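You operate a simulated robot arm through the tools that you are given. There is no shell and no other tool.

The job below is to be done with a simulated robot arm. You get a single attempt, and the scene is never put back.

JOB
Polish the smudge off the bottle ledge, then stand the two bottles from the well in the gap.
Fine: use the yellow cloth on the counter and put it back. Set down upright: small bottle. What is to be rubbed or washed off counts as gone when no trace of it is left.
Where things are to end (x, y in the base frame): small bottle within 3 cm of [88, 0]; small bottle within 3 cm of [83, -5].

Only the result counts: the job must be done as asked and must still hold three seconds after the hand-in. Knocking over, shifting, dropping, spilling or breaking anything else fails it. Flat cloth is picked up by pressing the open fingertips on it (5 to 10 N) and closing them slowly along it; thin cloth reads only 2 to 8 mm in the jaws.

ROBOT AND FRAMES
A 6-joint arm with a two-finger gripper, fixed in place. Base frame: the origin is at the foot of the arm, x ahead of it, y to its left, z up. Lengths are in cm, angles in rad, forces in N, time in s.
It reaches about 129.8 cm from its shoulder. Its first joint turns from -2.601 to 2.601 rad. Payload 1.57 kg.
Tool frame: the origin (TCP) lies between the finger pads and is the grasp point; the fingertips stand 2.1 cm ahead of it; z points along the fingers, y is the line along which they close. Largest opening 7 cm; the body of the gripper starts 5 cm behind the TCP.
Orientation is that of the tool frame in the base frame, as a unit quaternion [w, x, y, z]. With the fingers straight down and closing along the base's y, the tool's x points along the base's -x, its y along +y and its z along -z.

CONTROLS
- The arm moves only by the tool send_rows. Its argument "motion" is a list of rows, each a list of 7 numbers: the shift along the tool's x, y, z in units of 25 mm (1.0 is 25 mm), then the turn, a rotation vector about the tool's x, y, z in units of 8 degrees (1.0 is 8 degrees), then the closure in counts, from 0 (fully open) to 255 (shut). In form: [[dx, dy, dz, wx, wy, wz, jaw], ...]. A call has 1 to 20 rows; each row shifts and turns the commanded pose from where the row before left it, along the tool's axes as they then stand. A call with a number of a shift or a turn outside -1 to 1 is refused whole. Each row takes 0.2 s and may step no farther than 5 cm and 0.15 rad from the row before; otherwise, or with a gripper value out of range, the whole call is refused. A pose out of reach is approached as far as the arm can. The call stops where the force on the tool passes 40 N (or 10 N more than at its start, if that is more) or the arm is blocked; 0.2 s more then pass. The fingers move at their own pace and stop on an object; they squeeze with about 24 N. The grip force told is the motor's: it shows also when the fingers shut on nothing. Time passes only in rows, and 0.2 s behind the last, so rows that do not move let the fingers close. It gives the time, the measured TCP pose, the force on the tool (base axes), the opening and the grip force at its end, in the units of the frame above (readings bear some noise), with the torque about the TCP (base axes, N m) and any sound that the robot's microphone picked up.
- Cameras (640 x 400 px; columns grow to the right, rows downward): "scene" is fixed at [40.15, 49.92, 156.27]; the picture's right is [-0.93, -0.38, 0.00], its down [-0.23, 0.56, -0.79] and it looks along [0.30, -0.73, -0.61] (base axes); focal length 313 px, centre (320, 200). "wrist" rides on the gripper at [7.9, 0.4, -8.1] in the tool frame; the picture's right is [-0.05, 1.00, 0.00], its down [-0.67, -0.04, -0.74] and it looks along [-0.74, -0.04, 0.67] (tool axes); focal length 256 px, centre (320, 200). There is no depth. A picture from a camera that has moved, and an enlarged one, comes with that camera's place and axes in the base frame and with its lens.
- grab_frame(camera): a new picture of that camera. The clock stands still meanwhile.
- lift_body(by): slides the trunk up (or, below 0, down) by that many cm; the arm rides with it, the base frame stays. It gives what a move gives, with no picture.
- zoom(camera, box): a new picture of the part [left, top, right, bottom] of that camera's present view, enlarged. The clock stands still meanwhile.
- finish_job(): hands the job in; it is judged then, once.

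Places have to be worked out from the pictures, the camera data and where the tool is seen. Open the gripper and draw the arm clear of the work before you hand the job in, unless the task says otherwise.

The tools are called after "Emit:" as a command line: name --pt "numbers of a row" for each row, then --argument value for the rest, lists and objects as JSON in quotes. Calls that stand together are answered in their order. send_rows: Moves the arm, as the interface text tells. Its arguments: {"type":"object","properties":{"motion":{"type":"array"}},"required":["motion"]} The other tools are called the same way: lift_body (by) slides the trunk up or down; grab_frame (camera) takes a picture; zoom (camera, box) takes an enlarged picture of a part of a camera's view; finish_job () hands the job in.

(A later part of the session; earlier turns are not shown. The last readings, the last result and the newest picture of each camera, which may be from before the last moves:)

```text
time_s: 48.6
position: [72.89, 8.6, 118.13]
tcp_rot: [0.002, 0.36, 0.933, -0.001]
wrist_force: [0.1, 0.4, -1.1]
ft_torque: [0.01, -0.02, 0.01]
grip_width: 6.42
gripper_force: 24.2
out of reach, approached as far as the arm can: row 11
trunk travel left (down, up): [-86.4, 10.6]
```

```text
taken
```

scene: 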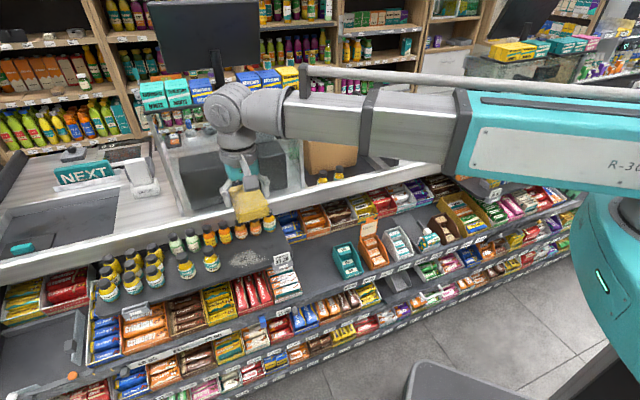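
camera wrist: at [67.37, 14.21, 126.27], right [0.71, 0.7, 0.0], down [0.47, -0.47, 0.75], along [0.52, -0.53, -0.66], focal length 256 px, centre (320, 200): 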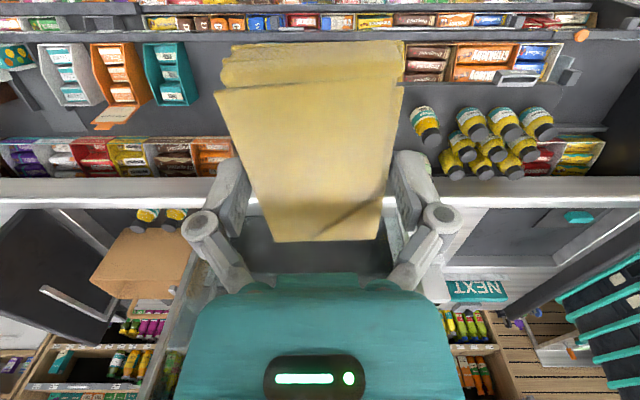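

The pad itself hides the smudge from here. I shift back along the counter by 18 cm so the smudge appears beside the pad.

Emit:
send_rows --pt "0 -0.9 0 0 0 0 100" --pt "0 -0.9 0 0 0 0 100" --pt "0 -0.9 0 0 0 0 100" --pt "0 -0.9 0 0 0 0 100" --pt "0 -0.9 0 0 0 0 100" --pt "0 -0.9 0 0 0 0 100" --pt "0 -0.9 0 0 0 0 100" --pt "0 -0.9 0 0 0 0 100"

Emit:
grab_frame --camera "wrist"

Emit:
zoom --camera "wrist" --box '[380, 40, 640, 200]'

Emit:
zoom --camera "scene" --box '[140, 200, 310, 310]'

```text
time_s: 50.4
position: [60.76, -4.81, 118.32]
tcp_rot: [0.002, 0.36, 0.933, -0.001]
wrist_force: [-0.2, -0.5, 0.1]
ft_torque: [0.03, -0.01, -0.01]
grip_width: 6.39
gripper_force: 24.1
trunk travel left (down, up): [-86.4, 10.6]
```

```text
taken
camera wrist: at [55.19, 0.83, 126.29], right [0.71, 0.7, 0.0], down [0.47, -0.47, 0.75], along [0.53, -0.53, -0.66], focal length 256 px, centre (320, 200)
```

wrist: 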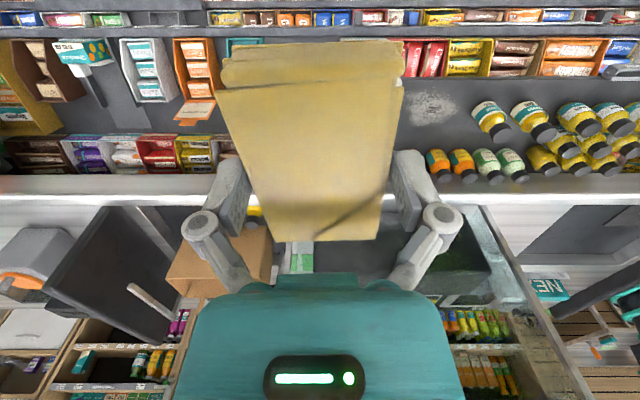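

```text
2.46 times, centred on (510, 120) of wrist
camera zoom: at [55.19, 0.83, 126.29], right [0.71, 0.7, 0.0], down [0.47, -0.47, 0.75], along [0.53, -0.53, -0.66], focal length 630 px, centre (-148, 397)
```

zoom: 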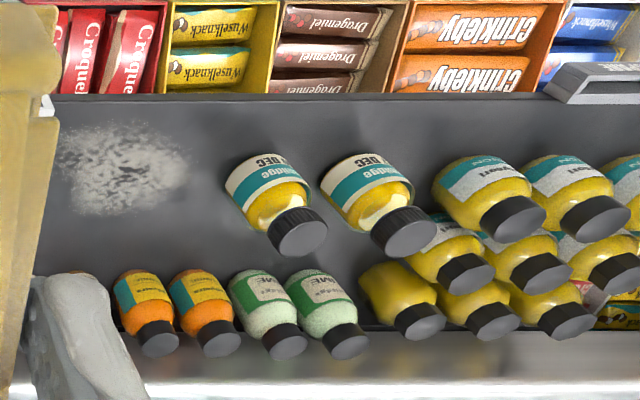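

```text
3.64 times, centred on (225, 255) of scene
camera zoom: at [40.15, 49.92, 156.27], right [-0.93, -0.38, 0.0], down [-0.23, 0.56, -0.79], along [0.3, -0.73, -0.61], focal length 1139 px, centre (666, 0)
```

zoom: 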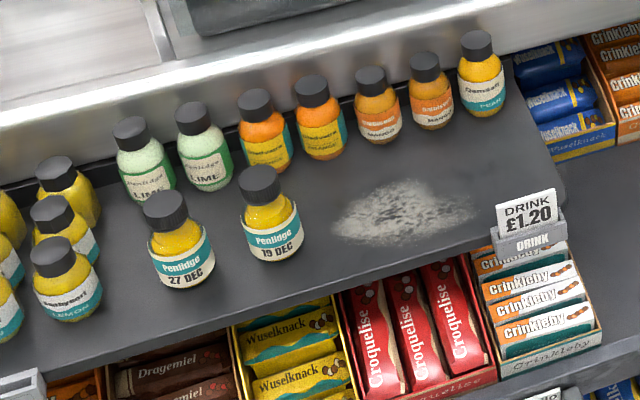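

The geometry is clear now. The smudge spans about 10–11 cm along the ledge and 7.5 cm deep around (86, -2), the existing front-row bottle is about 7 cm past its far end, and the back row is about 3 cm behind it. I turn the pad so its long side runs along the ledge with the camera away from the bottles, then move over the smudge.

Emit:
send_rows --pt "0 0 0 0 0 -0.988 100" --pt "0 0 0 0 0 -0.988 100" --pt "0 0 0 0 0 -0.988 100" --pt "0 0 0 0 0 -0.988 100" --pt "0 0 0 0 0 -0.988 100" --pt "0 0 0 0 0 -0.988 100" --pt "0 0 0 0 0 -0.988 100" --pt "0 0 0 0 0 -0.988 100" --pt "0 0 0 0 0 -0.988 100" --pt "0 0 0 0 0 -0.988 100" --pt "0 0 0 0 0 -0.988 100"

Emit:
send_rows --pt "-0.863 -0.7 0 0 0 0 100" --pt "-0.863 -0.7 0 0 0 0 100" --pt "-0.863 -0.7 0 0 0 0 100" --pt "-0.863 -0.7 0 0 0 0 100" --pt "-0.863 -0.7 0 0 0 0 100" --pt "-0.863 -0.7 0 0 0 0 100" --pt "-0.863 -0.7 0 0 0 0 100" --pt "-0.863 -0.7 0 0 0 0 100" --pt "-0.863 -0.7 0 0 0 0 100"

Emit:
grab_frame --camera "wrist"

Emit:
grab_frame --camera "scene"

```text
time_s: 52.8
position: [60.74, -4.73, 118.23]
tcp_rot: [0.0, -0.381, 0.924, -0.002]
wrist_force: [-1.1, 0.5, -0.1]
ft_torque: [0.01, 0.0, -0.02]
grip_width: 6.41
gripper_force: 23.6
trunk travel left (down, up): [-86.4, 10.6]
```

```text
time_s: 54.8
position: [85.87, -2.12, 118.17]
tcp_rot: [0.0, -0.38, 0.925, -0.002]
wrist_force: [0.2, -0.2, -0.6]
ft_torque: [0.02, -0.01, 0.0]
grip_width: 6.41
gripper_force: 24.2
trunk travel left (down, up): [-86.4, 10.6]
```

```text
taken
camera wrist: at [79.96, -7.54, 126.28], right [-0.66, 0.75, 0.0], down [0.5, 0.45, 0.74], along [0.56, 0.49, -0.67], focal length 256 px, centre (320, 200)
```

wrist: 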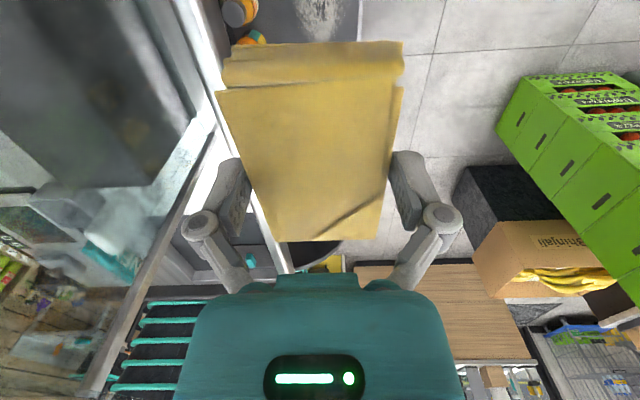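

```text
taken
```

scene: 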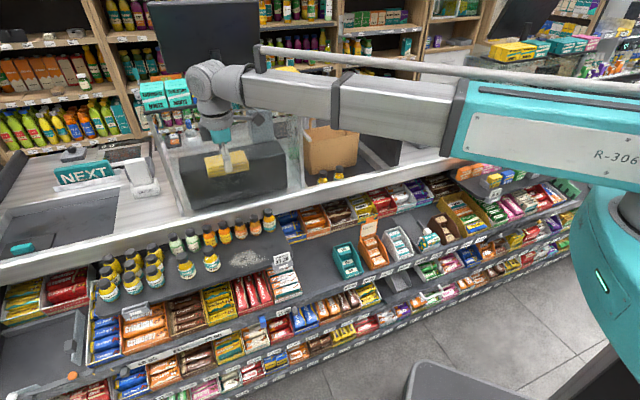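

The pad is now above the smudge area with its yaw matched to the ledge. I lower the trunk in stages, first to about z = 100, and check clearances.

Emit:
lift_body --by -20

Emit:
zoom --camera "scene" --box '[140, 160, 320, 310]'

Emit:
grab_frame --camera "wrist"

```text
time_s: 57.0
position: [85.68, -2.25, 98.35]
tcp_rot: [0.0, -0.38, 0.925, -0.002]
wrist_force: [-1.0, -0.5, -0.8]
ft_torque: [-0.01, 0.0, 0.06]
grip_width: 6.39
gripper_force: 24.3
trunk travel left (down, up): [-66.4, 30.6]
```

```text
2.67 times, centred on (230, 235) of scene
camera zoom: at [40.15, 49.92, 156.27], right [-0.93, -0.38, 0.0], down [-0.23, 0.56, -0.79], along [0.3, -0.73, -0.61], focal length 835 px, centre (560, 107)
```

zoom: 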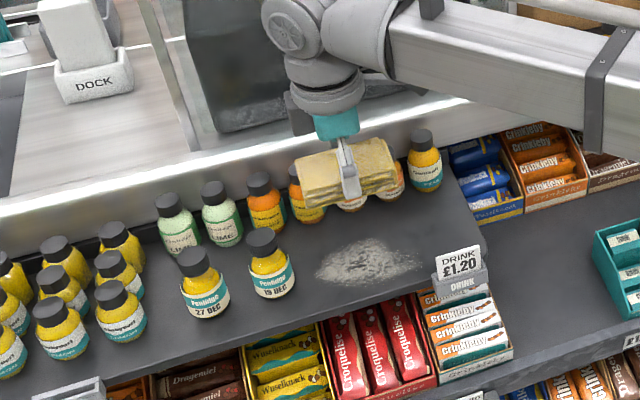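

```text
taken
camera wrist: at [79.85, -7.56, 106.32], right [-0.66, 0.75, 0.0], down [0.5, 0.45, 0.74], along [0.56, 0.49, -0.67], focal length 256 px, centre (320, 200)
```

wrist: 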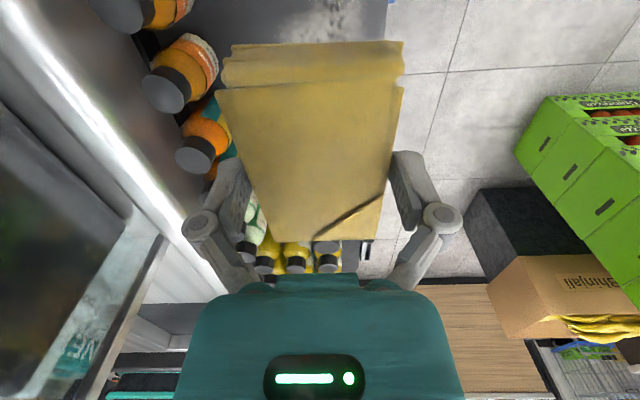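

The line-up looks right, so I lower to about 3.5 cm above the ledge and check again.

Emit:
lift_body --by -9

Emit:
zoom --camera "scene" --box '[160, 190, 300, 300]'

Emit:
grab_frame --camera "wrist"

```text
time_s: 58.2
position: [85.66, -2.21, 89.26]
tcp_rot: [0.0, -0.38, 0.925, -0.002]
wrist_force: [0.7, -0.4, -0.2]
ft_torque: [0.01, 0.0, -0.01]
grip_width: 6.41
gripper_force: 24.1
trunk travel left (down, up): [-57.4, 39.6]
```

```text
3.64 times, centred on (230, 245) of scene
camera zoom: at [40.15, 49.92, 156.27], right [-0.93, -0.38, 0.0], down [-0.23, 0.56, -0.79], along [0.3, -0.73, -0.61], focal length 1139 px, centre (647, 36)
```

zoom: 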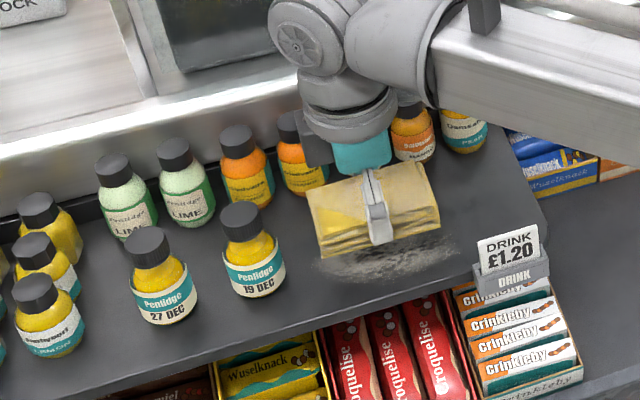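

```text
taken
camera wrist: at [79.85, -7.56, 97.32], right [-0.66, 0.75, 0.0], down [0.5, 0.45, 0.74], along [0.56, 0.49, -0.67], focal length 256 px, centre (320, 200)
```

wrist: 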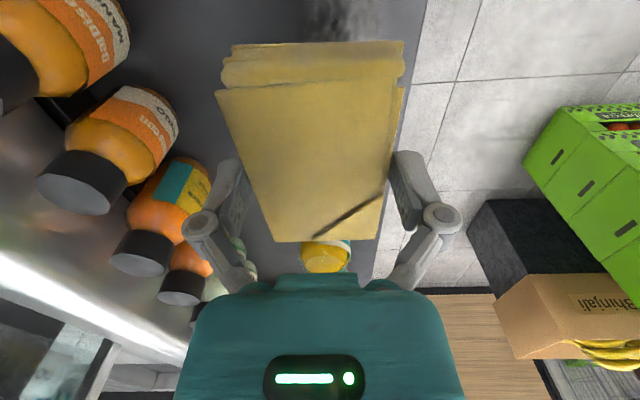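

Before touching down I check the wrist's dark bracket and the knuckles against the bottles in an enlarged view.

Emit:
zoom --camera "scene" --box '[215, 185, 295, 260]'

Emit:
zoom --camera "wrist" --box '[100, 120, 460, 340]'

```text
5.33 times, centred on (255, 222) of scene
camera zoom: at [40.15, 49.92, 156.27], right [-0.93, -0.38, 0.0], down [-0.23, 0.56, -0.79], along [0.3, -0.73, -0.61], focal length 1670 px, centre (667, 80)
```

zoom: 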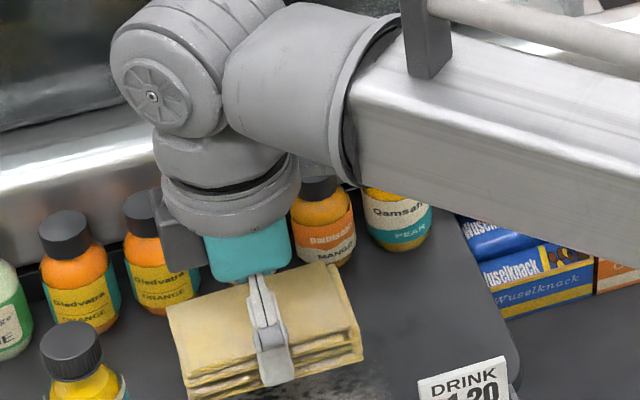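

```text
1.78 times, centred on (280, 230) of wrist
camera zoom: at [79.85, -7.56, 97.32], right [-0.66, 0.75, 0.0], down [0.5, 0.45, 0.74], along [0.56, 0.49, -0.67], focal length 455 px, centre (391, 147)
```

zoom: 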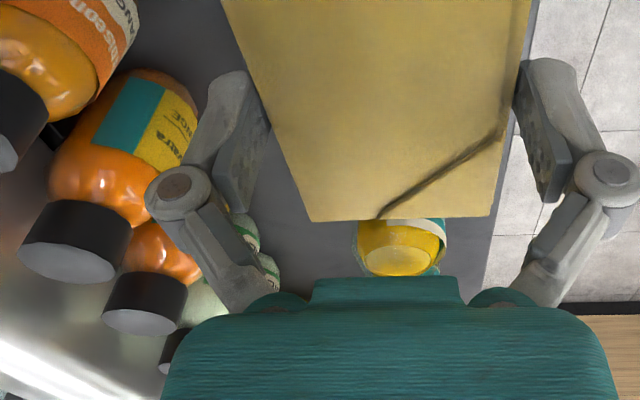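

The clearances look fine at this spot (the housing block is about 4 cm from the front bottle's cap). I lower further, then approach contact in small steps.

Emit:
lift_body --by -2.6

Emit:
zoom --camera "scene" --box '[205, 195, 305, 285]'

```text
time_s: 59.0
position: [85.66, -2.29, 86.75]
tcp_rot: [0.0, -0.379, 0.925, -0.002]
wrist_force: [-0.1, 0.7, -0.6]
ft_torque: [0.01, -0.01, 0.0]
grip_width: 6.41
gripper_force: 24.0
trunk travel left (down, up): [-54.8, 42.2]
```

```text
4.44 times, centred on (255, 240) of scene
camera zoom: at [40.15, 49.92, 156.27], right [-0.93, -0.38, 0.0], down [-0.23, 0.56, -0.79], along [0.3, -0.73, -0.61], focal length 1392 px, centre (609, 22)
```

zoom: 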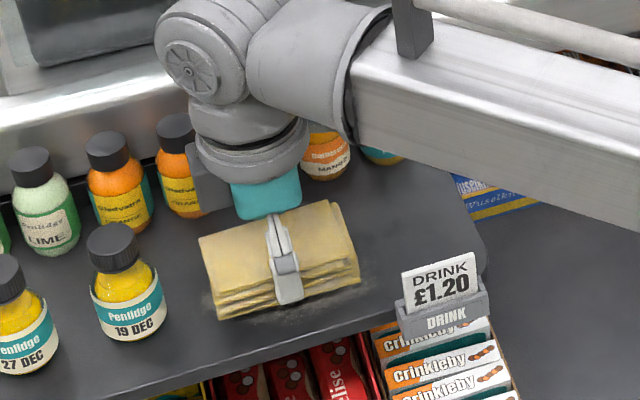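

Emit:
lift_body --by -0.6

```text
time_s: 59.5
position: [85.79, -2.37, 86.03]
tcp_rot: [0.0, -0.379, 0.925, -0.002]
wrist_force: [0.0, -0.3, -1.2]
ft_torque: [-0.02, -0.03, 0.01]
grip_width: 6.43
gripper_force: 23.9
trunk travel left (down, up): [-54.2, 42.8]
```

No contact yet at z = 86.0, so I go down another small step.

Emit:
lift_body --by -0.3

```text
time_s: 60.0
position: [85.73, -2.13, 85.72]
tcp_rot: [0.0, -0.38, 0.925, -0.002]
wrist_force: [-0.1, -0.2, -0.9]
ft_torque: [0.01, 0.01, 0.0]
grip_width: 6.39
gripper_force: 23.7
trunk travel left (down, up): [-53.9, 43.1]
```

Emit:
lift_body --by -0.2

Emit:
lift_body --by -0.2

Emit:
zoom --camera "scene" --box '[205, 195, 305, 285]'

```text
time_s: 60.5
position: [85.77, -2.29, 85.56]
tcp_rot: [0.0, -0.379, 0.925, -0.002]
wrist_force: [0.0, -0.2, -0.3]
ft_torque: [0.0, 0.02, 0.02]
grip_width: 6.39
gripper_force: 24.5
trunk travel left (down, up): [-53.7, 43.3]
```

```text
time_s: 61.1
position: [85.73, -2.29, 85.29]
tcp_rot: [0.0, -0.381, 0.925, -0.003]
wrist_force: [-0.2, 0.6, -0.4]
ft_torque: [0.07, -0.04, 0.01]
grip_width: 6.4
gripper_force: 23.7
trunk travel left (down, up): [-53.5, 43.5]
```

```text
4.44 times, centred on (255, 240) of scene
camera zoom: at [40.15, 49.92, 156.27], right [-0.93, -0.38, 0.0], down [-0.23, 0.56, -0.79], along [0.3, -0.73, -0.61], focal length 1392 px, centre (609, 22)
```

zoom: 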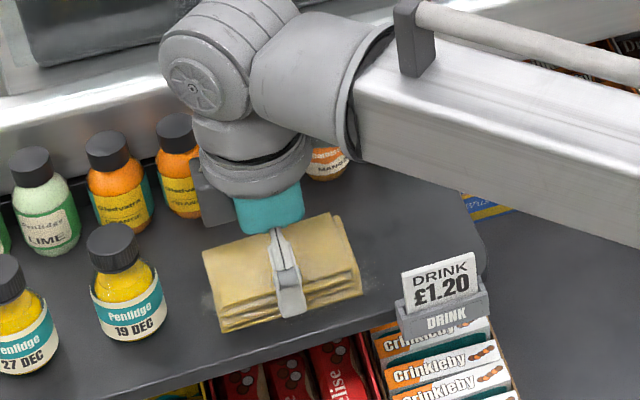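

Still no contact at 85.3, so I keep going in small steps.

Emit:
lift_body --by -0.2

Emit:
lift_body --by -0.2

```text
time_s: 61.6
position: [85.68, -2.37, 85.23]
tcp_rot: [0.001, -0.38, 0.925, -0.002]
wrist_force: [5.4, -0.9, 17.7]
ft_torque: [0.17, -0.07, -0.03]
grip_width: 6.42
gripper_force: 24.1
trunk travel left (down, up): [-53.3, 43.7]
```

```text
time_s: 62.1
position: [85.64, -2.3, 85.07]
tcp_rot: [0.0, -0.38, 0.925, -0.003]
wrist_force: [6.4, -1.1, 21.6]
ft_torque: [-0.1, -0.11, 0.0]
grip_width: 6.45
gripper_force: 24.0
trunk travel left (down, up): [-53.1, 43.9]
```

The pad is on the ledge with about 21 N. I rub along and across the smudge in short strokes, keeping the knuckles clear of the back row.

Emit:
send_rows --pt "-0.44 0 0 0 0 0 100" --pt "-0.44 0 0 0 0 0 100" --pt "0.42 0 0 0 0 0 100" --pt "0.42 0 0 0 0 0 100" --pt "0.42 0 0 0 0 0 100" --pt "0.42 0 0 0 0 0 100"

Emit:
zoom --camera "scene" --box '[205, 195, 305, 285]'

Emit:
grab_frame --camera "wrist"

```text
time_s: 63.5
position: [84.19, -3.52, 85.01]
tcp_rot: [0.0, -0.38, 0.925, -0.003]
wrist_force: [5.2, 4.4, 17.6]
ft_torque: [0.18, -0.17, 0.0]
grip_width: 6.43
gripper_force: 24.1
trunk travel left (down, up): [-53.1, 43.9]
```

```text
4.44 times, centred on (255, 240) of scene
camera zoom: at [40.15, 49.92, 156.27], right [-0.93, -0.38, 0.0], down [-0.23, 0.56, -0.79], along [0.3, -0.73, -0.61], focal length 1392 px, centre (609, 22)
```

zoom: 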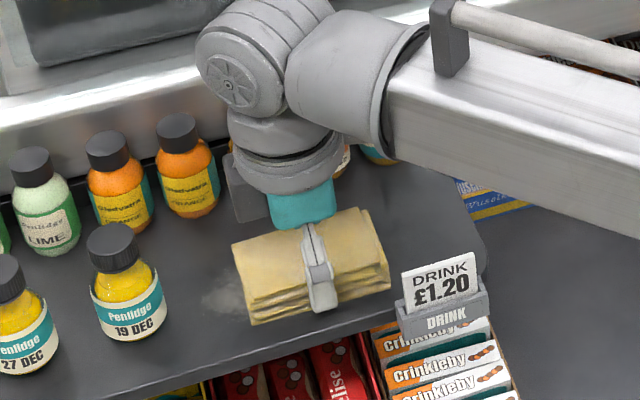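

```text
taken
camera wrist: at [78.31, -8.92, 93.11], right [-0.66, 0.75, 0.0], down [0.5, 0.45, 0.74], along [0.56, 0.49, -0.67], focal length 256 px, centre (320, 200)
```

wrist: 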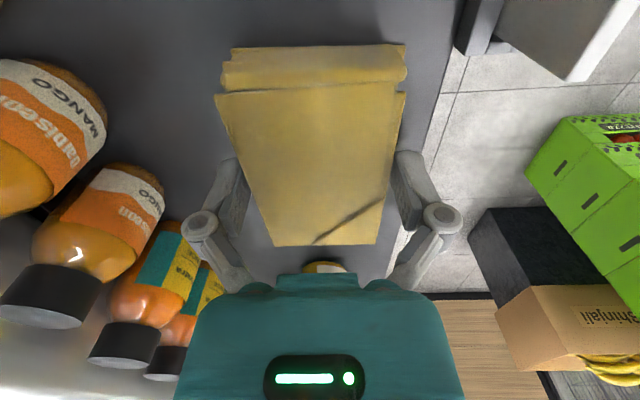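

The smudge is clearly coming off, with a faint trace left on the far side of the pad. I continue with further strokes covering the back and front margins.

Emit:
send_rows --pt "0 -0.2 0 0 0 0 100" --pt "0 -0.24 0 0 0 0 100" --pt "-0.44 0 0 0 0 0 100" --pt "-0.44 0 0 0 0 0 100" --pt "-0.44 0 0 0 0 0 100" --pt "-0.4 0 0 0 0 0 100" --pt "0.42 0 0 0 0 0 100" --pt "0.42 0 0 0 0 0 100" --pt "0.42 0 0 0 0 0 100" --pt "0.46 0 0 0 0 0 100" --pt "0 0.42 0 0 0 0 100" --pt "0 0.42 0 0 0 0 100" --pt "-0.44 0 0 0 0 0 100" --pt "-0.44 0 0 0 0 0 100" --pt "-0.44 0 0 0 0 0 100" --pt "-0.4 0 0 0 0 0 100" --pt "0.42 0 0 0 0 0 100" --pt "0.42 0 0 0 0 0 100" --pt "0.42 0 0 0 0 0 100" --pt "0.46 0 0 0 0 0 100"

Emit:
zoom --camera "scene" --box '[205, 195, 305, 285]'

Emit:
grab_frame --camera "wrist"

```text
time_s: 67.7
position: [83.59, -3.03, 84.99]
tcp_rot: [0.0, -0.379, 0.925, -0.002]
wrist_force: [2.9, 2.6, 11.8]
ft_torque: [0.19, -0.19, -0.08]
grip_width: 6.42
gripper_force: 23.9
trunk travel left (down, up): [-53.1, 43.9]
```

```text
4.44 times, centred on (255, 240) of scene
camera zoom: at [40.15, 49.92, 156.27], right [-0.93, -0.38, 0.0], down [-0.23, 0.56, -0.79], along [0.3, -0.73, -0.61], focal length 1392 px, centre (609, 22)
```

zoom: 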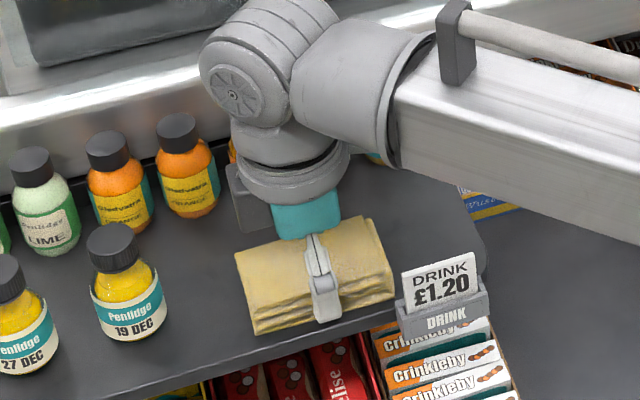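

```text
taken
camera wrist: at [77.61, -8.27, 93.08], right [-0.66, 0.75, 0.0], down [0.5, 0.45, 0.74], along [0.56, 0.49, -0.67], focal length 256 px, centre (320, 200)
```

wrist: 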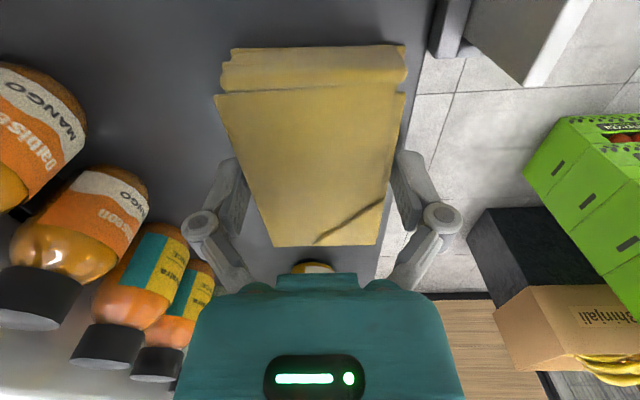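

It looks clean. I make one more overlapping pass, then lift the pad slightly to inspect what was under it.

Emit:
send_rows --pt "0 -0.3 0 0 0 0 100" --pt "-0.46 0 0 0 0 0 100" --pt "-0.46 0 0 0 0 0 100" --pt "-0.46 0 0 0 0 0 100" --pt "-0.46 0 0 0 0 0 100" --pt "0 -0.5 0 0 0 0 100" --pt "0.46 0 0 0 0 0 100" --pt "0.46 0 0 0 0 0 100" --pt "0.46 0 0 0 0 0 100" --pt "0.46 0 0 0 0 0 100" --pt "-0.46 0 0 0 0 0 100" --pt "-0.46 0 0 0 0 0 100" --pt "0 0.5 0 0 0 0 100" --pt "0 0.5 0 0 0 0 100" --pt "0 -0.5 0 0 0 0 100"

Emit:
lift_body --by 10

Emit:
zoom --camera "scene" --box '[205, 195, 305, 285]'

Emit:
grab_frame --camera "wrist"

```text
time_s: 70.9
position: [85.84, -1.75, 85.01]
tcp_rot: [0.0, -0.38, 0.925, -0.002]
wrist_force: [-2.7, 1.3, 6.1]
ft_torque: [-0.03, -0.11, -0.01]
grip_width: 6.42
gripper_force: 23.3
trunk travel left (down, up): [-53.1, 43.9]
```

```text
time_s: 72.2
position: [85.8, -1.86, 94.98]
tcp_rot: [0.0, -0.38, 0.925, -0.002]
wrist_force: [-0.1, 0.3, -0.1]
ft_torque: [0.0, 0.01, -0.01]
grip_width: 6.4
gripper_force: 24.1
trunk travel left (down, up): [-63.1, 33.9]
```

```text
4.44 times, centred on (255, 240) of scene
camera zoom: at [40.15, 49.92, 156.27], right [-0.93, -0.38, 0.0], down [-0.23, 0.56, -0.79], along [0.3, -0.73, -0.61], focal length 1392 px, centre (609, 22)
```

zoom: 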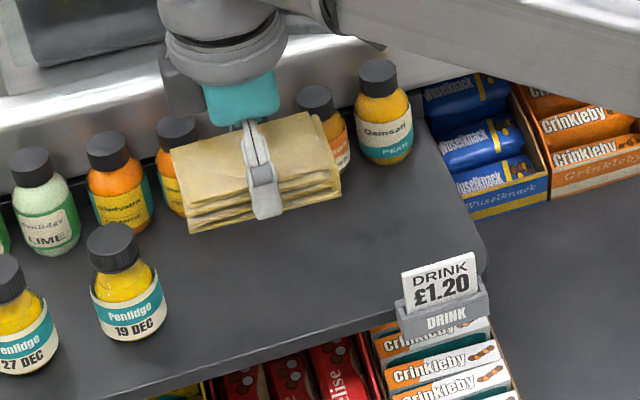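

```text
taken
camera wrist: at [79.88, -7.17, 103.01], right [-0.66, 0.75, 0.0], down [0.5, 0.45, 0.74], along [0.56, 0.49, -0.67], focal length 256 px, centre (320, 200)
```

wrist: 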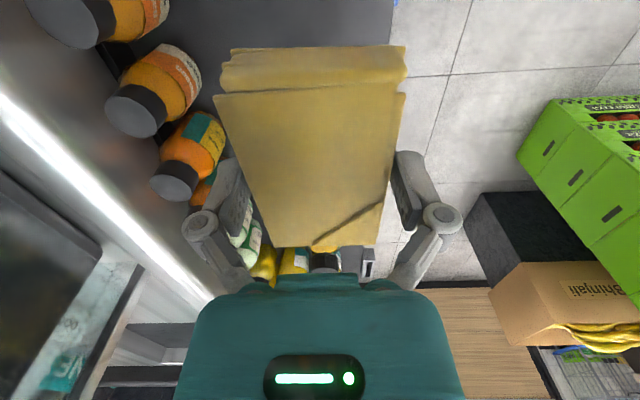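

The ledge surface appears clean. I inspect it with a stronger enlargement and lift further so that nothing is hidden.

Emit:
lift_body --by 22

Emit:
zoom --camera "scene" --box '[220, 235, 290, 280]'

Emit:
zoom --camera "wrist" --box '[200, 0, 440, 120]'

```text
time_s: 74.6
position: [85.73, -1.77, 116.81]
tcp_rot: [0.0, -0.38, 0.925, -0.002]
wrist_force: [0.5, 0.9, -0.1]
ft_torque: [0.01, -0.02, 0.01]
grip_width: 6.41
gripper_force: 23.9
trunk travel left (down, up): [-85.1, 11.9]
```

```text
8.89 times, centred on (255, 258) of scene
camera zoom: at [40.15, 49.92, 156.27], right [-0.93, -0.38, 0.0], down [-0.23, 0.56, -0.79], along [0.3, -0.73, -0.61], focal length 2784 px, centre (898, -311)
```

zoom: 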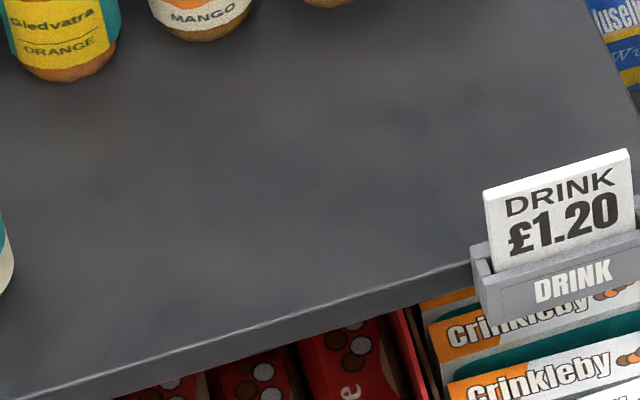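

```text
2.67 times, centred on (320, 60) of wrist
camera zoom: at [79.88, -7.17, 125.01], right [-0.66, 0.75, 0.0], down [0.5, 0.45, 0.74], along [0.56, 0.49, -0.67], focal length 683 px, centre (320, 573)
```

zoom: 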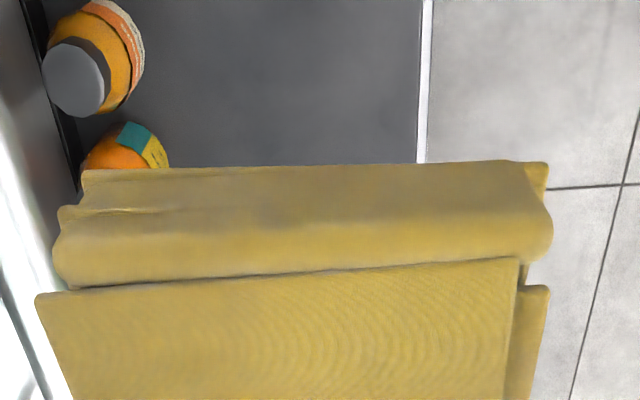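

The enlarged view shows no trace on the ledge. To be sure, I move to the aisle side, which is on my way back anyway, and look at the wiped area with the wrist camera.

Emit:
send_rows --pt "0.66 0.96 0 0 0 0 100" --pt "0.66 0.96 0 0 0 0 100" --pt "0.66 0.96 0 0 0 0 100" --pt "0.66 0.96 0 0 0 0 100" --pt "0.66 0.96 0 0 0 0 100" --pt "0.66 0.96 0 0 0 0 100" --pt "0.66 0.96 0 0 0 0 100" --pt "0.66 0.96 0 0 0 0 100" --pt "0.66 0.96 0 0 0 0 100"

Emit:
grab_frame --camera "wrist"

Emit:
zoom --camera "wrist" --box '[60, 20, 230, 150]'

Emit:
zoom --camera "scene" --box '[180, 210, 300, 290]'

```text
time_s: 76.6
position: [59.89, 2.99, 116.95]
tcp_rot: [0.0, -0.38, 0.925, -0.001]
wrist_force: [-0.5, 0.7, 0.1]
ft_torque: [0.0, -0.03, 0.0]
grip_width: 6.41
gripper_force: 23.8
trunk travel left (down, up): [-85.1, 11.9]
```

```text
taken
camera wrist: at [54.0, -2.25, 125.04], right [-0.66, 0.75, 0.0], down [0.5, 0.45, 0.74], along [0.56, 0.49, -0.67], focal length 256 px, centre (320, 200)
```

wrist: 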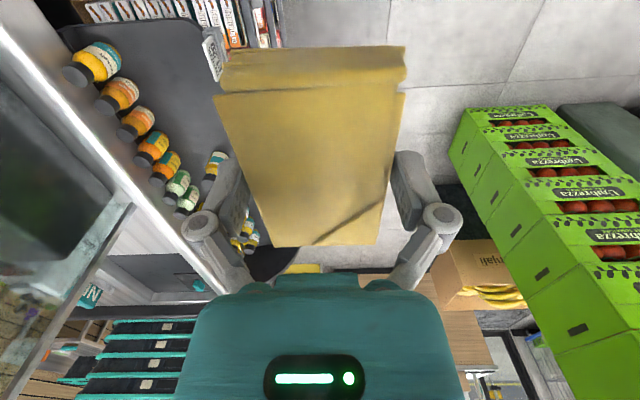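

```text
3.08 times, centred on (145, 85) of wrist
camera zoom: at [54.0, -2.25, 125.04], right [-0.66, 0.75, 0.0], down [0.5, 0.45, 0.74], along [0.56, 0.49, -0.67], focal length 788 px, centre (858, 554)
```

zoom: 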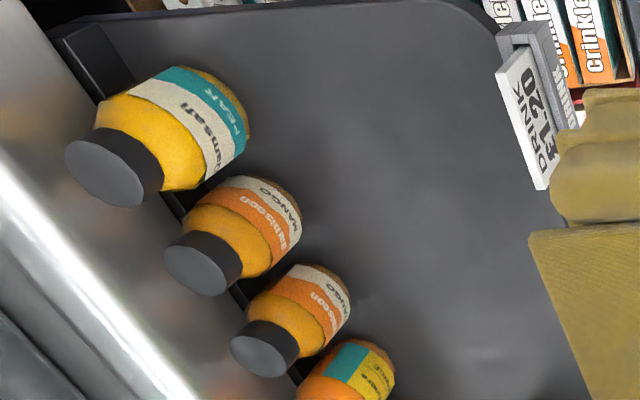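

```text
5.00 times, centred on (240, 250) of scene
camera zoom: at [40.15, 49.92, 156.27], right [-0.93, -0.38, 0.0], down [-0.23, 0.56, -0.79], along [0.3, -0.73, -0.61], focal length 1566 px, centre (720, -50)
```

zoom: 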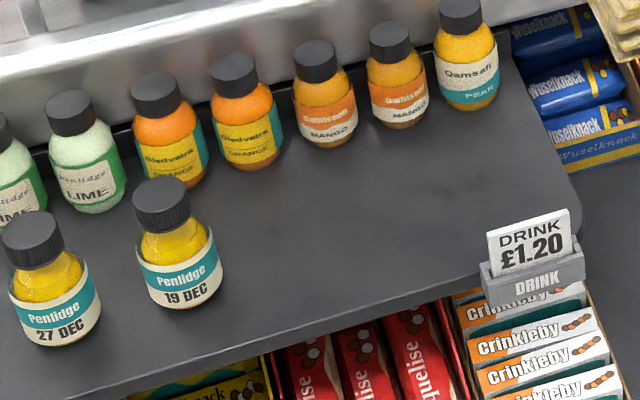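

There may be a faint light spot near (91, -1). I enlarge that part strongly from both cameras.

Emit:
zoom --camera "wrist" --box '[165, 80, 225, 130]'

Emit:
zoom --camera "scene" --box '[222, 238, 262, 268]'

```text
8.00 times, centred on (195, 105) of wrist
camera zoom: at [54.0, -2.25, 125.04], right [-0.66, 0.75, 0.0], down [0.5, 0.45, 0.74], along [0.56, 0.49, -0.67], focal length 2048 px, centre (1320, 960)
```

zoom: 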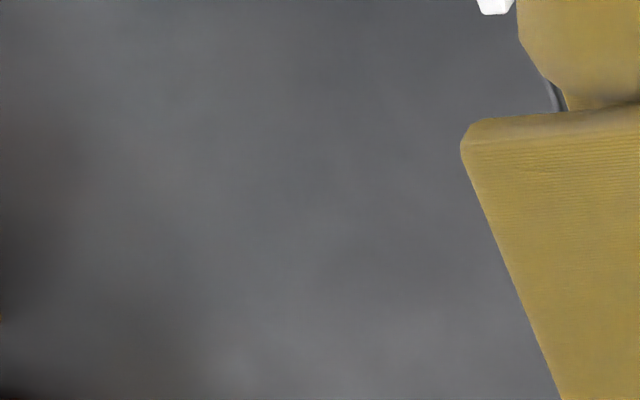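

```text
13.33 times, centred on (242, 253) of scene
camera zoom: at [40.15, 49.92, 156.27], right [-0.93, -0.38, 0.0], down [-0.23, 0.56, -0.79], along [0.3, -0.73, -0.61], focal length 4176 px, centre (1360, -507)
```

zoom: 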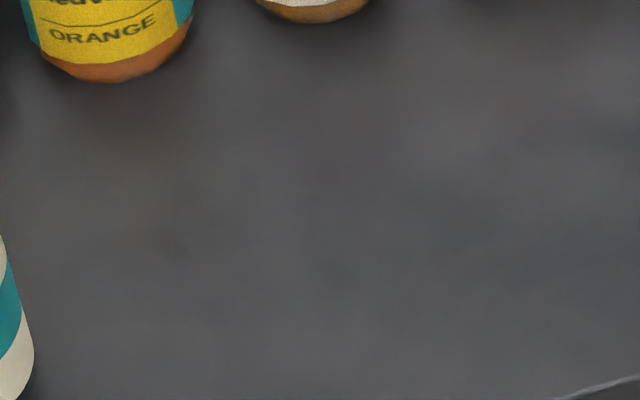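

Emit:
zoom --camera "wrist" --box '[170, 110, 234, 160]'

```text
8.00 times, centred on (202, 135) of wrist
camera zoom: at [54.0, -2.25, 125.04], right [-0.66, 0.75, 0.0], down [0.5, 0.45, 0.74], along [0.56, 0.49, -0.67], focal length 2048 px, centre (1264, 720)
```

zoom: 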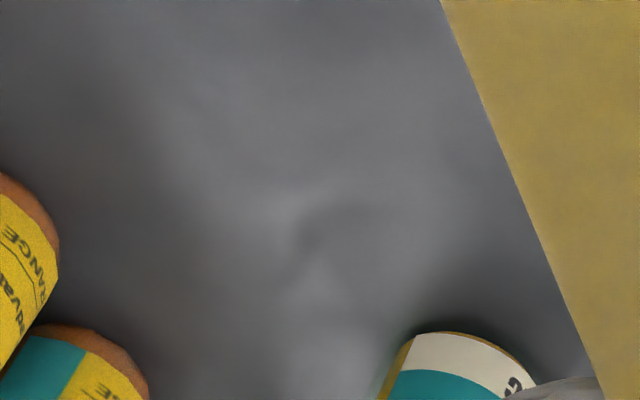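

The remaining faint mottling matches the ledge's own finish, with no white specks left. I turn the hand back to the pick-up yaw and carry the cloth back to its place.

Emit:
send_rows --pt "0 0 0 0 0 0.988 100" --pt "0 0 0 0 0 0.988 100" --pt "0 0 0 0 0 0.988 100" --pt "0 0 0 0 0 0.988 100" --pt "0 0 0 0 0 0.988 100" --pt "0 0 0 0 0 0.988 100" --pt "0 0 0 0 0 0.988 100" --pt "0 0 0 0 0 0.988 100" --pt "0 0 0 0 0 0.988 100" --pt "0 0 0 0 0 0.988 100" --pt "0 0 0 0 0 0.988 100"

Emit:
send_rows --pt "-0.657 -0.934 0 0 0 0 100" --pt "-0.657 -0.934 0 0 0 0 100" --pt "-0.657 -0.934 0 0 0 0 100" --pt "-0.657 -0.934 0 0 0 0 100" --pt "-0.657 -0.934 0 0 0 0 100" --pt "-0.657 -0.934 0 0 0 0 100" --pt "-0.657 -0.934 0 0 0 0 100" --pt "-0.657 -0.934 0 0 0 0 100" --pt "-0.657 -0.934 0 0 0 0 100" --pt "-0.657 -0.934 0 0 0 0 100" --pt "-0.657 -0.934 0 0 0 0 100" --pt "-0.657 -0.934 0 0 0 0 100" --pt "-0.657 -0.934 0 0 0 0 100"

```text
time_s: 79.0
position: [59.99, 2.98, 116.88]
tcp_rot: [0.001, 0.362, 0.932, -0.001]
wrist_force: [-0.6, -0.3, -0.3]
ft_torque: [0.0, -0.03, -0.03]
grip_width: 6.39
gripper_force: 24.1
trunk travel left (down, up): [-85.1, 11.9]
```

```text
time_s: 81.8
position: [55.34, -33.85, 116.87]
tcp_rot: [0.002, 0.361, 0.933, -0.001]
wrist_force: [-0.7, 0.1, -0.8]
ft_torque: [-0.01, 0.02, 0.01]
grip_width: 6.4
gripper_force: 24.0
trunk travel left (down, up): [-85.1, 11.9]
```

Emit:
send_rows --pt "-0.656 -0.935 0 0 0 0 100" --pt "-0.656 -0.935 0 0 0 0 100" --pt "-0.656 -0.935 0 0 0 0 100" --pt "-0.656 -0.935 0 0 0 0 100" --pt "-0.656 -0.935 0 0 0 0 100" --pt "-0.656 -0.935 0 0 0 0 100" --pt "-0.656 -0.935 0 0 0 0 100" --pt "-0.656 -0.935 0 0 0 0 100" --pt "-0.656 -0.935 0 0 0 0 100" --pt "-0.656 -0.935 0 0 0 0 100" --pt "-0.656 -0.935 0 0 0 0 100" --pt "-0.656 -0.935 0 0 0 0 100" --pt "-0.656 -0.935 0 0 0 0 100"

Emit:
lift_body --by -21

Emit:
grab_frame --camera "wrist"

Emit:
zoom --camera "scene" --box '[360, 80, 480, 180]'

```text
time_s: 84.6
position: [50.75, -70.73, 116.83]
tcp_rot: [0.002, 0.36, 0.933, -0.002]
wrist_force: [0.5, -0.2, -0.6]
ft_torque: [0.02, 0.01, -0.07]
grip_width: 6.43
gripper_force: 24.2
trunk travel left (down, up): [-85.1, 11.9]
```

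```text
time_s: 86.8
position: [50.86, -70.57, 95.98]
tcp_rot: [0.003, 0.362, 0.932, -0.001]
wrist_force: [0.0, -0.1, 0.3]
ft_torque: [0.01, 0.0, -0.01]
grip_width: 6.42
gripper_force: 24.0
trunk travel left (down, up): [-64.1, 32.9]
```

```text
taken
camera wrist: at [45.19, -65.01, 103.99], right [0.71, 0.7, 0.0], down [0.47, -0.47, 0.75], along [0.52, -0.53, -0.66], focal length 256 px, centre (320, 200)
```

wrist: 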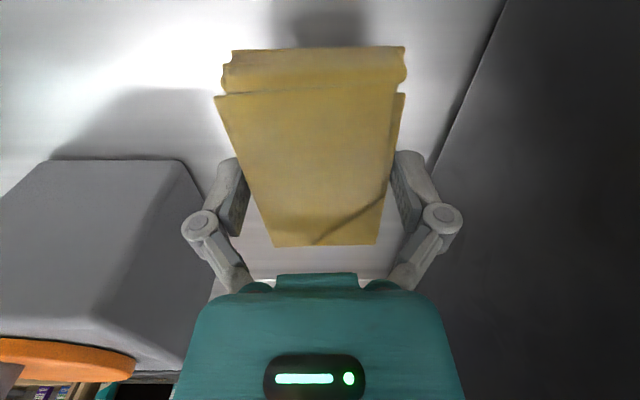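

```text
4.00 times, centred on (420, 130) of scene
camera zoom: at [40.15, 49.92, 156.27], right [-0.93, -0.38, 0.0], down [-0.23, 0.56, -0.79], along [0.3, -0.73, -0.61], focal length 1253 px, centre (-80, 480)
```

zoom: 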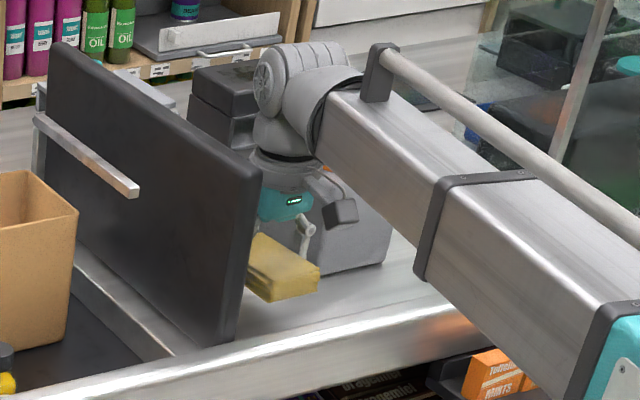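

The cloth hovers above its old spot. I lower it onto the counter gently.

Emit:
lift_body --by -3.2

Emit:
lift_body --by -0.3

```text
time_s: 87.6
position: [50.77, -70.51, 92.65]
tcp_rot: [0.001, 0.361, 0.933, -0.001]
wrist_force: [1.3, 0.1, -1.2]
ft_torque: [0.04, 0.0, -0.01]
grip_width: 6.41
gripper_force: 24.1
trunk travel left (down, up): [-60.9, 36.1]
```

```text
time_s: 88.1
position: [50.74, -70.63, 92.4]
tcp_rot: [0.001, 0.361, 0.932, -0.002]
wrist_force: [1.0, 0.2, 0.5]
ft_torque: [-0.02, 0.0, 0.0]
grip_width: 6.42
gripper_force: 24.3
trunk travel left (down, up): [-60.6, 36.4]
```

Emit:
lift_body --by -0.15

```text
time_s: 88.6
position: [50.8, -70.71, 92.23]
tcp_rot: [0.001, 0.36, 0.933, -0.001]
wrist_force: [1.0, 0.4, 0.4]
ft_torque: [0.0, 0.01, 0.03]
grip_width: 6.41
gripper_force: 24.0
trunk travel left (down, up): [-60.4, 36.6]
```

Emit:
lift_body --by -0.15

```text
time_s: 89.1
position: [50.71, -70.6, 92.12]
tcp_rot: [0.001, 0.361, 0.933, -0.001]
wrist_force: [-1.2, 0.9, -1.2]
ft_torque: [0.0, 0.02, 0.01]
grip_width: 6.41
gripper_force: 24.2
trunk travel left (down, up): [-60.3, 36.7]
```

Emit:
lift_body --by -0.15

Emit:
zoom --camera "scene" --box '[390, 120, 460, 170]'

```text
time_s: 89.6
position: [50.77, -70.43, 92.01]
tcp_rot: [0.001, 0.36, 0.933, -0.001]
wrist_force: [1.5, -1.6, 3.8]
ft_torque: [0.12, 0.12, 0.02]
grip_width: 6.44
gripper_force: 24.6
trunk travel left (down, up): [-60.1, 36.9]
```

```text
8.00 times, centred on (425, 145) of scene
camera zoom: at [40.15, 49.92, 156.27], right [-0.93, -0.38, 0.0], down [-0.23, 0.56, -0.79], along [0.3, -0.73, -0.61], focal length 2506 px, centre (-520, 640)
```

zoom: 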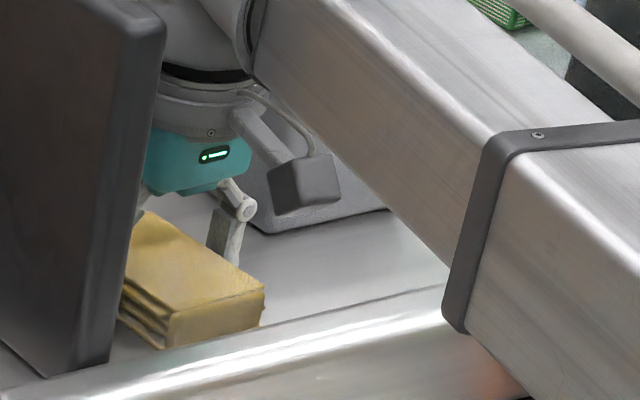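

There's contact at 92.0 with about 4 N, and the cloth corners fall on the same scene pixels as at the start, within about 2 mm. I open the fingers and rise.

Emit:
send_rows --pt "0 0 0 0 0 0 60" --pt "0 0 0 0 0 0 30" --pt "0 0 0 0 0 0 0" --pt "0 0 0 0 0 0 0" --pt "0 0 0 0 0 0 0"

Emit:
lift_body --by 2

Emit:
grab_frame --camera "wrist"

Emit:
zoom --camera "scene" --box '[390, 120, 460, 170]'

```text
time_s: 90.8
position: [50.74, -70.63, 92.02]
tcp_rot: [0.001, 0.36, 0.933, -0.002]
wrist_force: [-0.4, 0.4, 0.1]
ft_torque: [0.02, 0.02, 0.02]
grip_width: 7.03
gripper_force: 0.0
trunk travel left (down, up): [-60.1, 36.9]
```

```text
time_s: 91.5
position: [50.73, -70.64, 94.01]
tcp_rot: [0.001, 0.36, 0.933, -0.001]
wrist_force: [-0.5, -0.8, 0.8]
ft_torque: [0.0, 0.0, -0.05]
grip_width: 7.0
gripper_force: 0.1
trunk travel left (down, up): [-62.1, 34.9]
```

```text
taken
camera wrist: at [45.19, -65.01, 102.03], right [0.71, 0.7, 0.0], down [0.47, -0.47, 0.75], along [0.52, -0.53, -0.66], focal length 256 px, centre (320, 200)
```

wrist: 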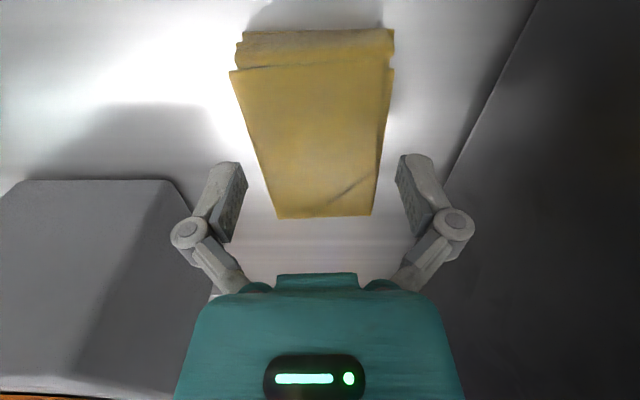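

```text
8.00 times, centred on (425, 145) of scene
camera zoom: at [40.15, 49.92, 156.27], right [-0.93, -0.38, 0.0], down [-0.23, 0.56, -0.79], along [0.3, -0.73, -0.61], focal length 2506 px, centre (-520, 640)
```

zoom: 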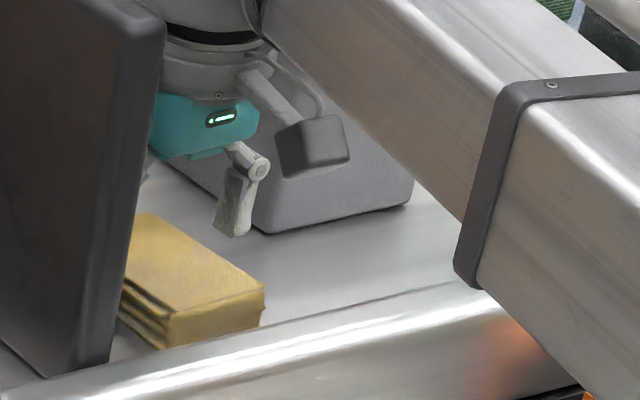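

The cloth is back in place. I rise above everything and go to the aisle side of the well to look at the two bottles.

Emit:
lift_body --by 23

Emit:
send_rows --pt "0.693 0.98 0 0 0 0 0" --pt "0.693 0.98 0 0 0 0 0" --pt "0.693 0.98 0 0 0 0 0" --pt "0.693 0.98 0 0 0 0 0" --pt "0.693 0.98 0 0 0 0 0" --pt "0.693 0.98 0 0 0 0 0" --pt "0.693 0.98 0 0 0 0 0" --pt "0.693 0.98 0 0 0 0 0" --pt "0.693 0.98 0 0 0 0 0" --pt "0.693 0.98 0 0 0 0 0" --pt "0.693 0.98 0 0 0 0 0" --pt "0.693 0.98 0 0 0 0 0" --pt "0.693 0.98 0 0 0 0 0" --pt "0.693 0.98 0 0 0 0 0" --pt "0.693 0.98 0 0 0 0 0"

Emit:
grab_frame --camera "wrist"

Emit:
zoom --camera "scene" --box '[180, 210, 300, 290]'

```text
time_s: 93.9
position: [50.74, -70.62, 117.0]
tcp_rot: [0.001, 0.361, 0.933, -0.001]
wrist_force: [0.7, 0.2, -0.4]
ft_torque: [-0.01, -0.02, 0.0]
grip_width: 6.98
gripper_force: 0.1
trunk travel left (down, up): [-85.1, 11.9]
```

```text
time_s: 97.1
position: [56.19, -25.85, 116.86]
tcp_rot: [0.002, 0.359, 0.933, -0.002]
wrist_force: [0.0, 0.1, -0.4]
ft_torque: [0.01, 0.0, 0.0]
grip_width: 7.0
gripper_force: 0.0
trunk travel left (down, up): [-85.1, 11.9]
```

```text
taken
camera wrist: at [50.68, -20.19, 125.04], right [0.71, 0.7, 0.0], down [0.47, -0.47, 0.75], along [0.52, -0.53, -0.66], focal length 256 px, centre (320, 200)
```

wrist: 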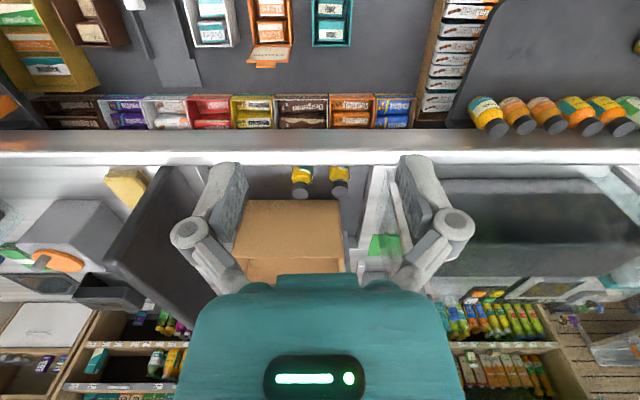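

```text
5.00 times, centred on (240, 250) of scene
camera zoom: at [40.15, 49.92, 156.27], right [-0.93, -0.38, 0.0], down [-0.23, 0.56, -0.79], along [0.3, -0.73, -0.61], focal length 1566 px, centre (720, -50)
```

zoom: 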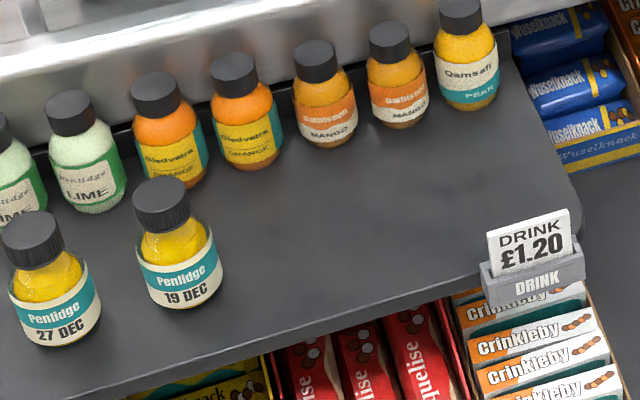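

The ledge still looks spotless from here. I enlarge the wrist view of the two bottles in the well.

Emit:
zoom --camera "wrist" --box '[240, 120, 400, 240]'

Emit:
zoom --camera "scene" --box '[290, 140, 380, 200]'

Emit:
zoom --camera "wrist" --box '[440, 0, 640, 140]'

```text
3.33 times, centred on (320, 180) of wrist
camera zoom: at [50.68, -20.19, 125.04], right [0.71, 0.7, 0.0], down [0.47, -0.47, 0.75], along [0.52, -0.53, -0.66], focal length 853 px, centre (320, 267)
```

zoom: 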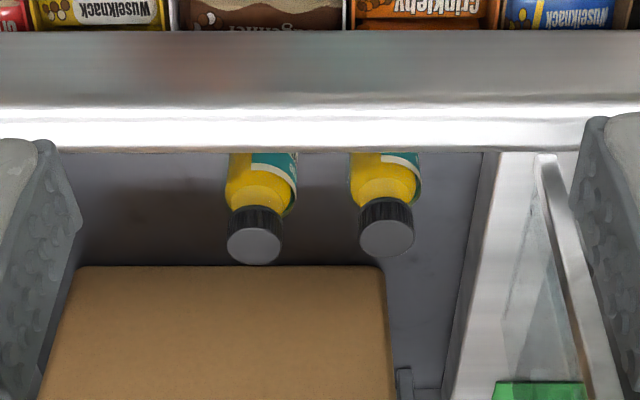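

```text
6.67 times, centred on (335, 170) of scene
camera zoom: at [40.15, 49.92, 156.27], right [-0.93, -0.38, 0.0], down [-0.23, 0.56, -0.79], along [0.3, -0.73, -0.61], focal length 2088 px, centre (220, 400)
```

zoom: 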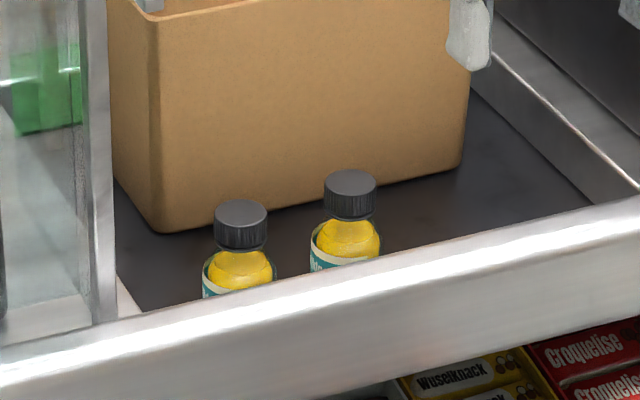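

```text
2.86 times, centred on (540, 70) of wrist
camera zoom: at [50.68, -20.19, 125.04], right [0.71, 0.7, 0.0], down [0.47, -0.47, 0.75], along [0.52, -0.53, -0.66], focal length 731 px, centre (-309, 571)
```

zoom: 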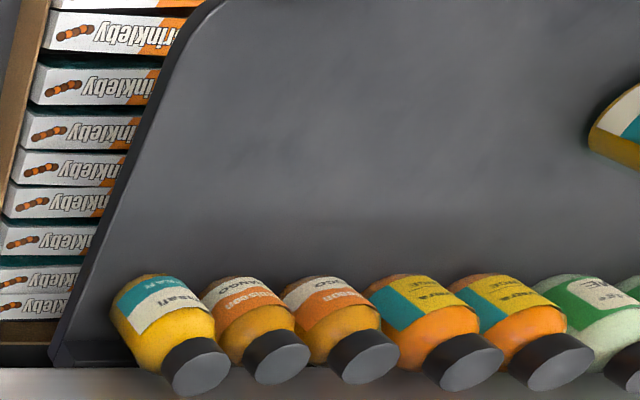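

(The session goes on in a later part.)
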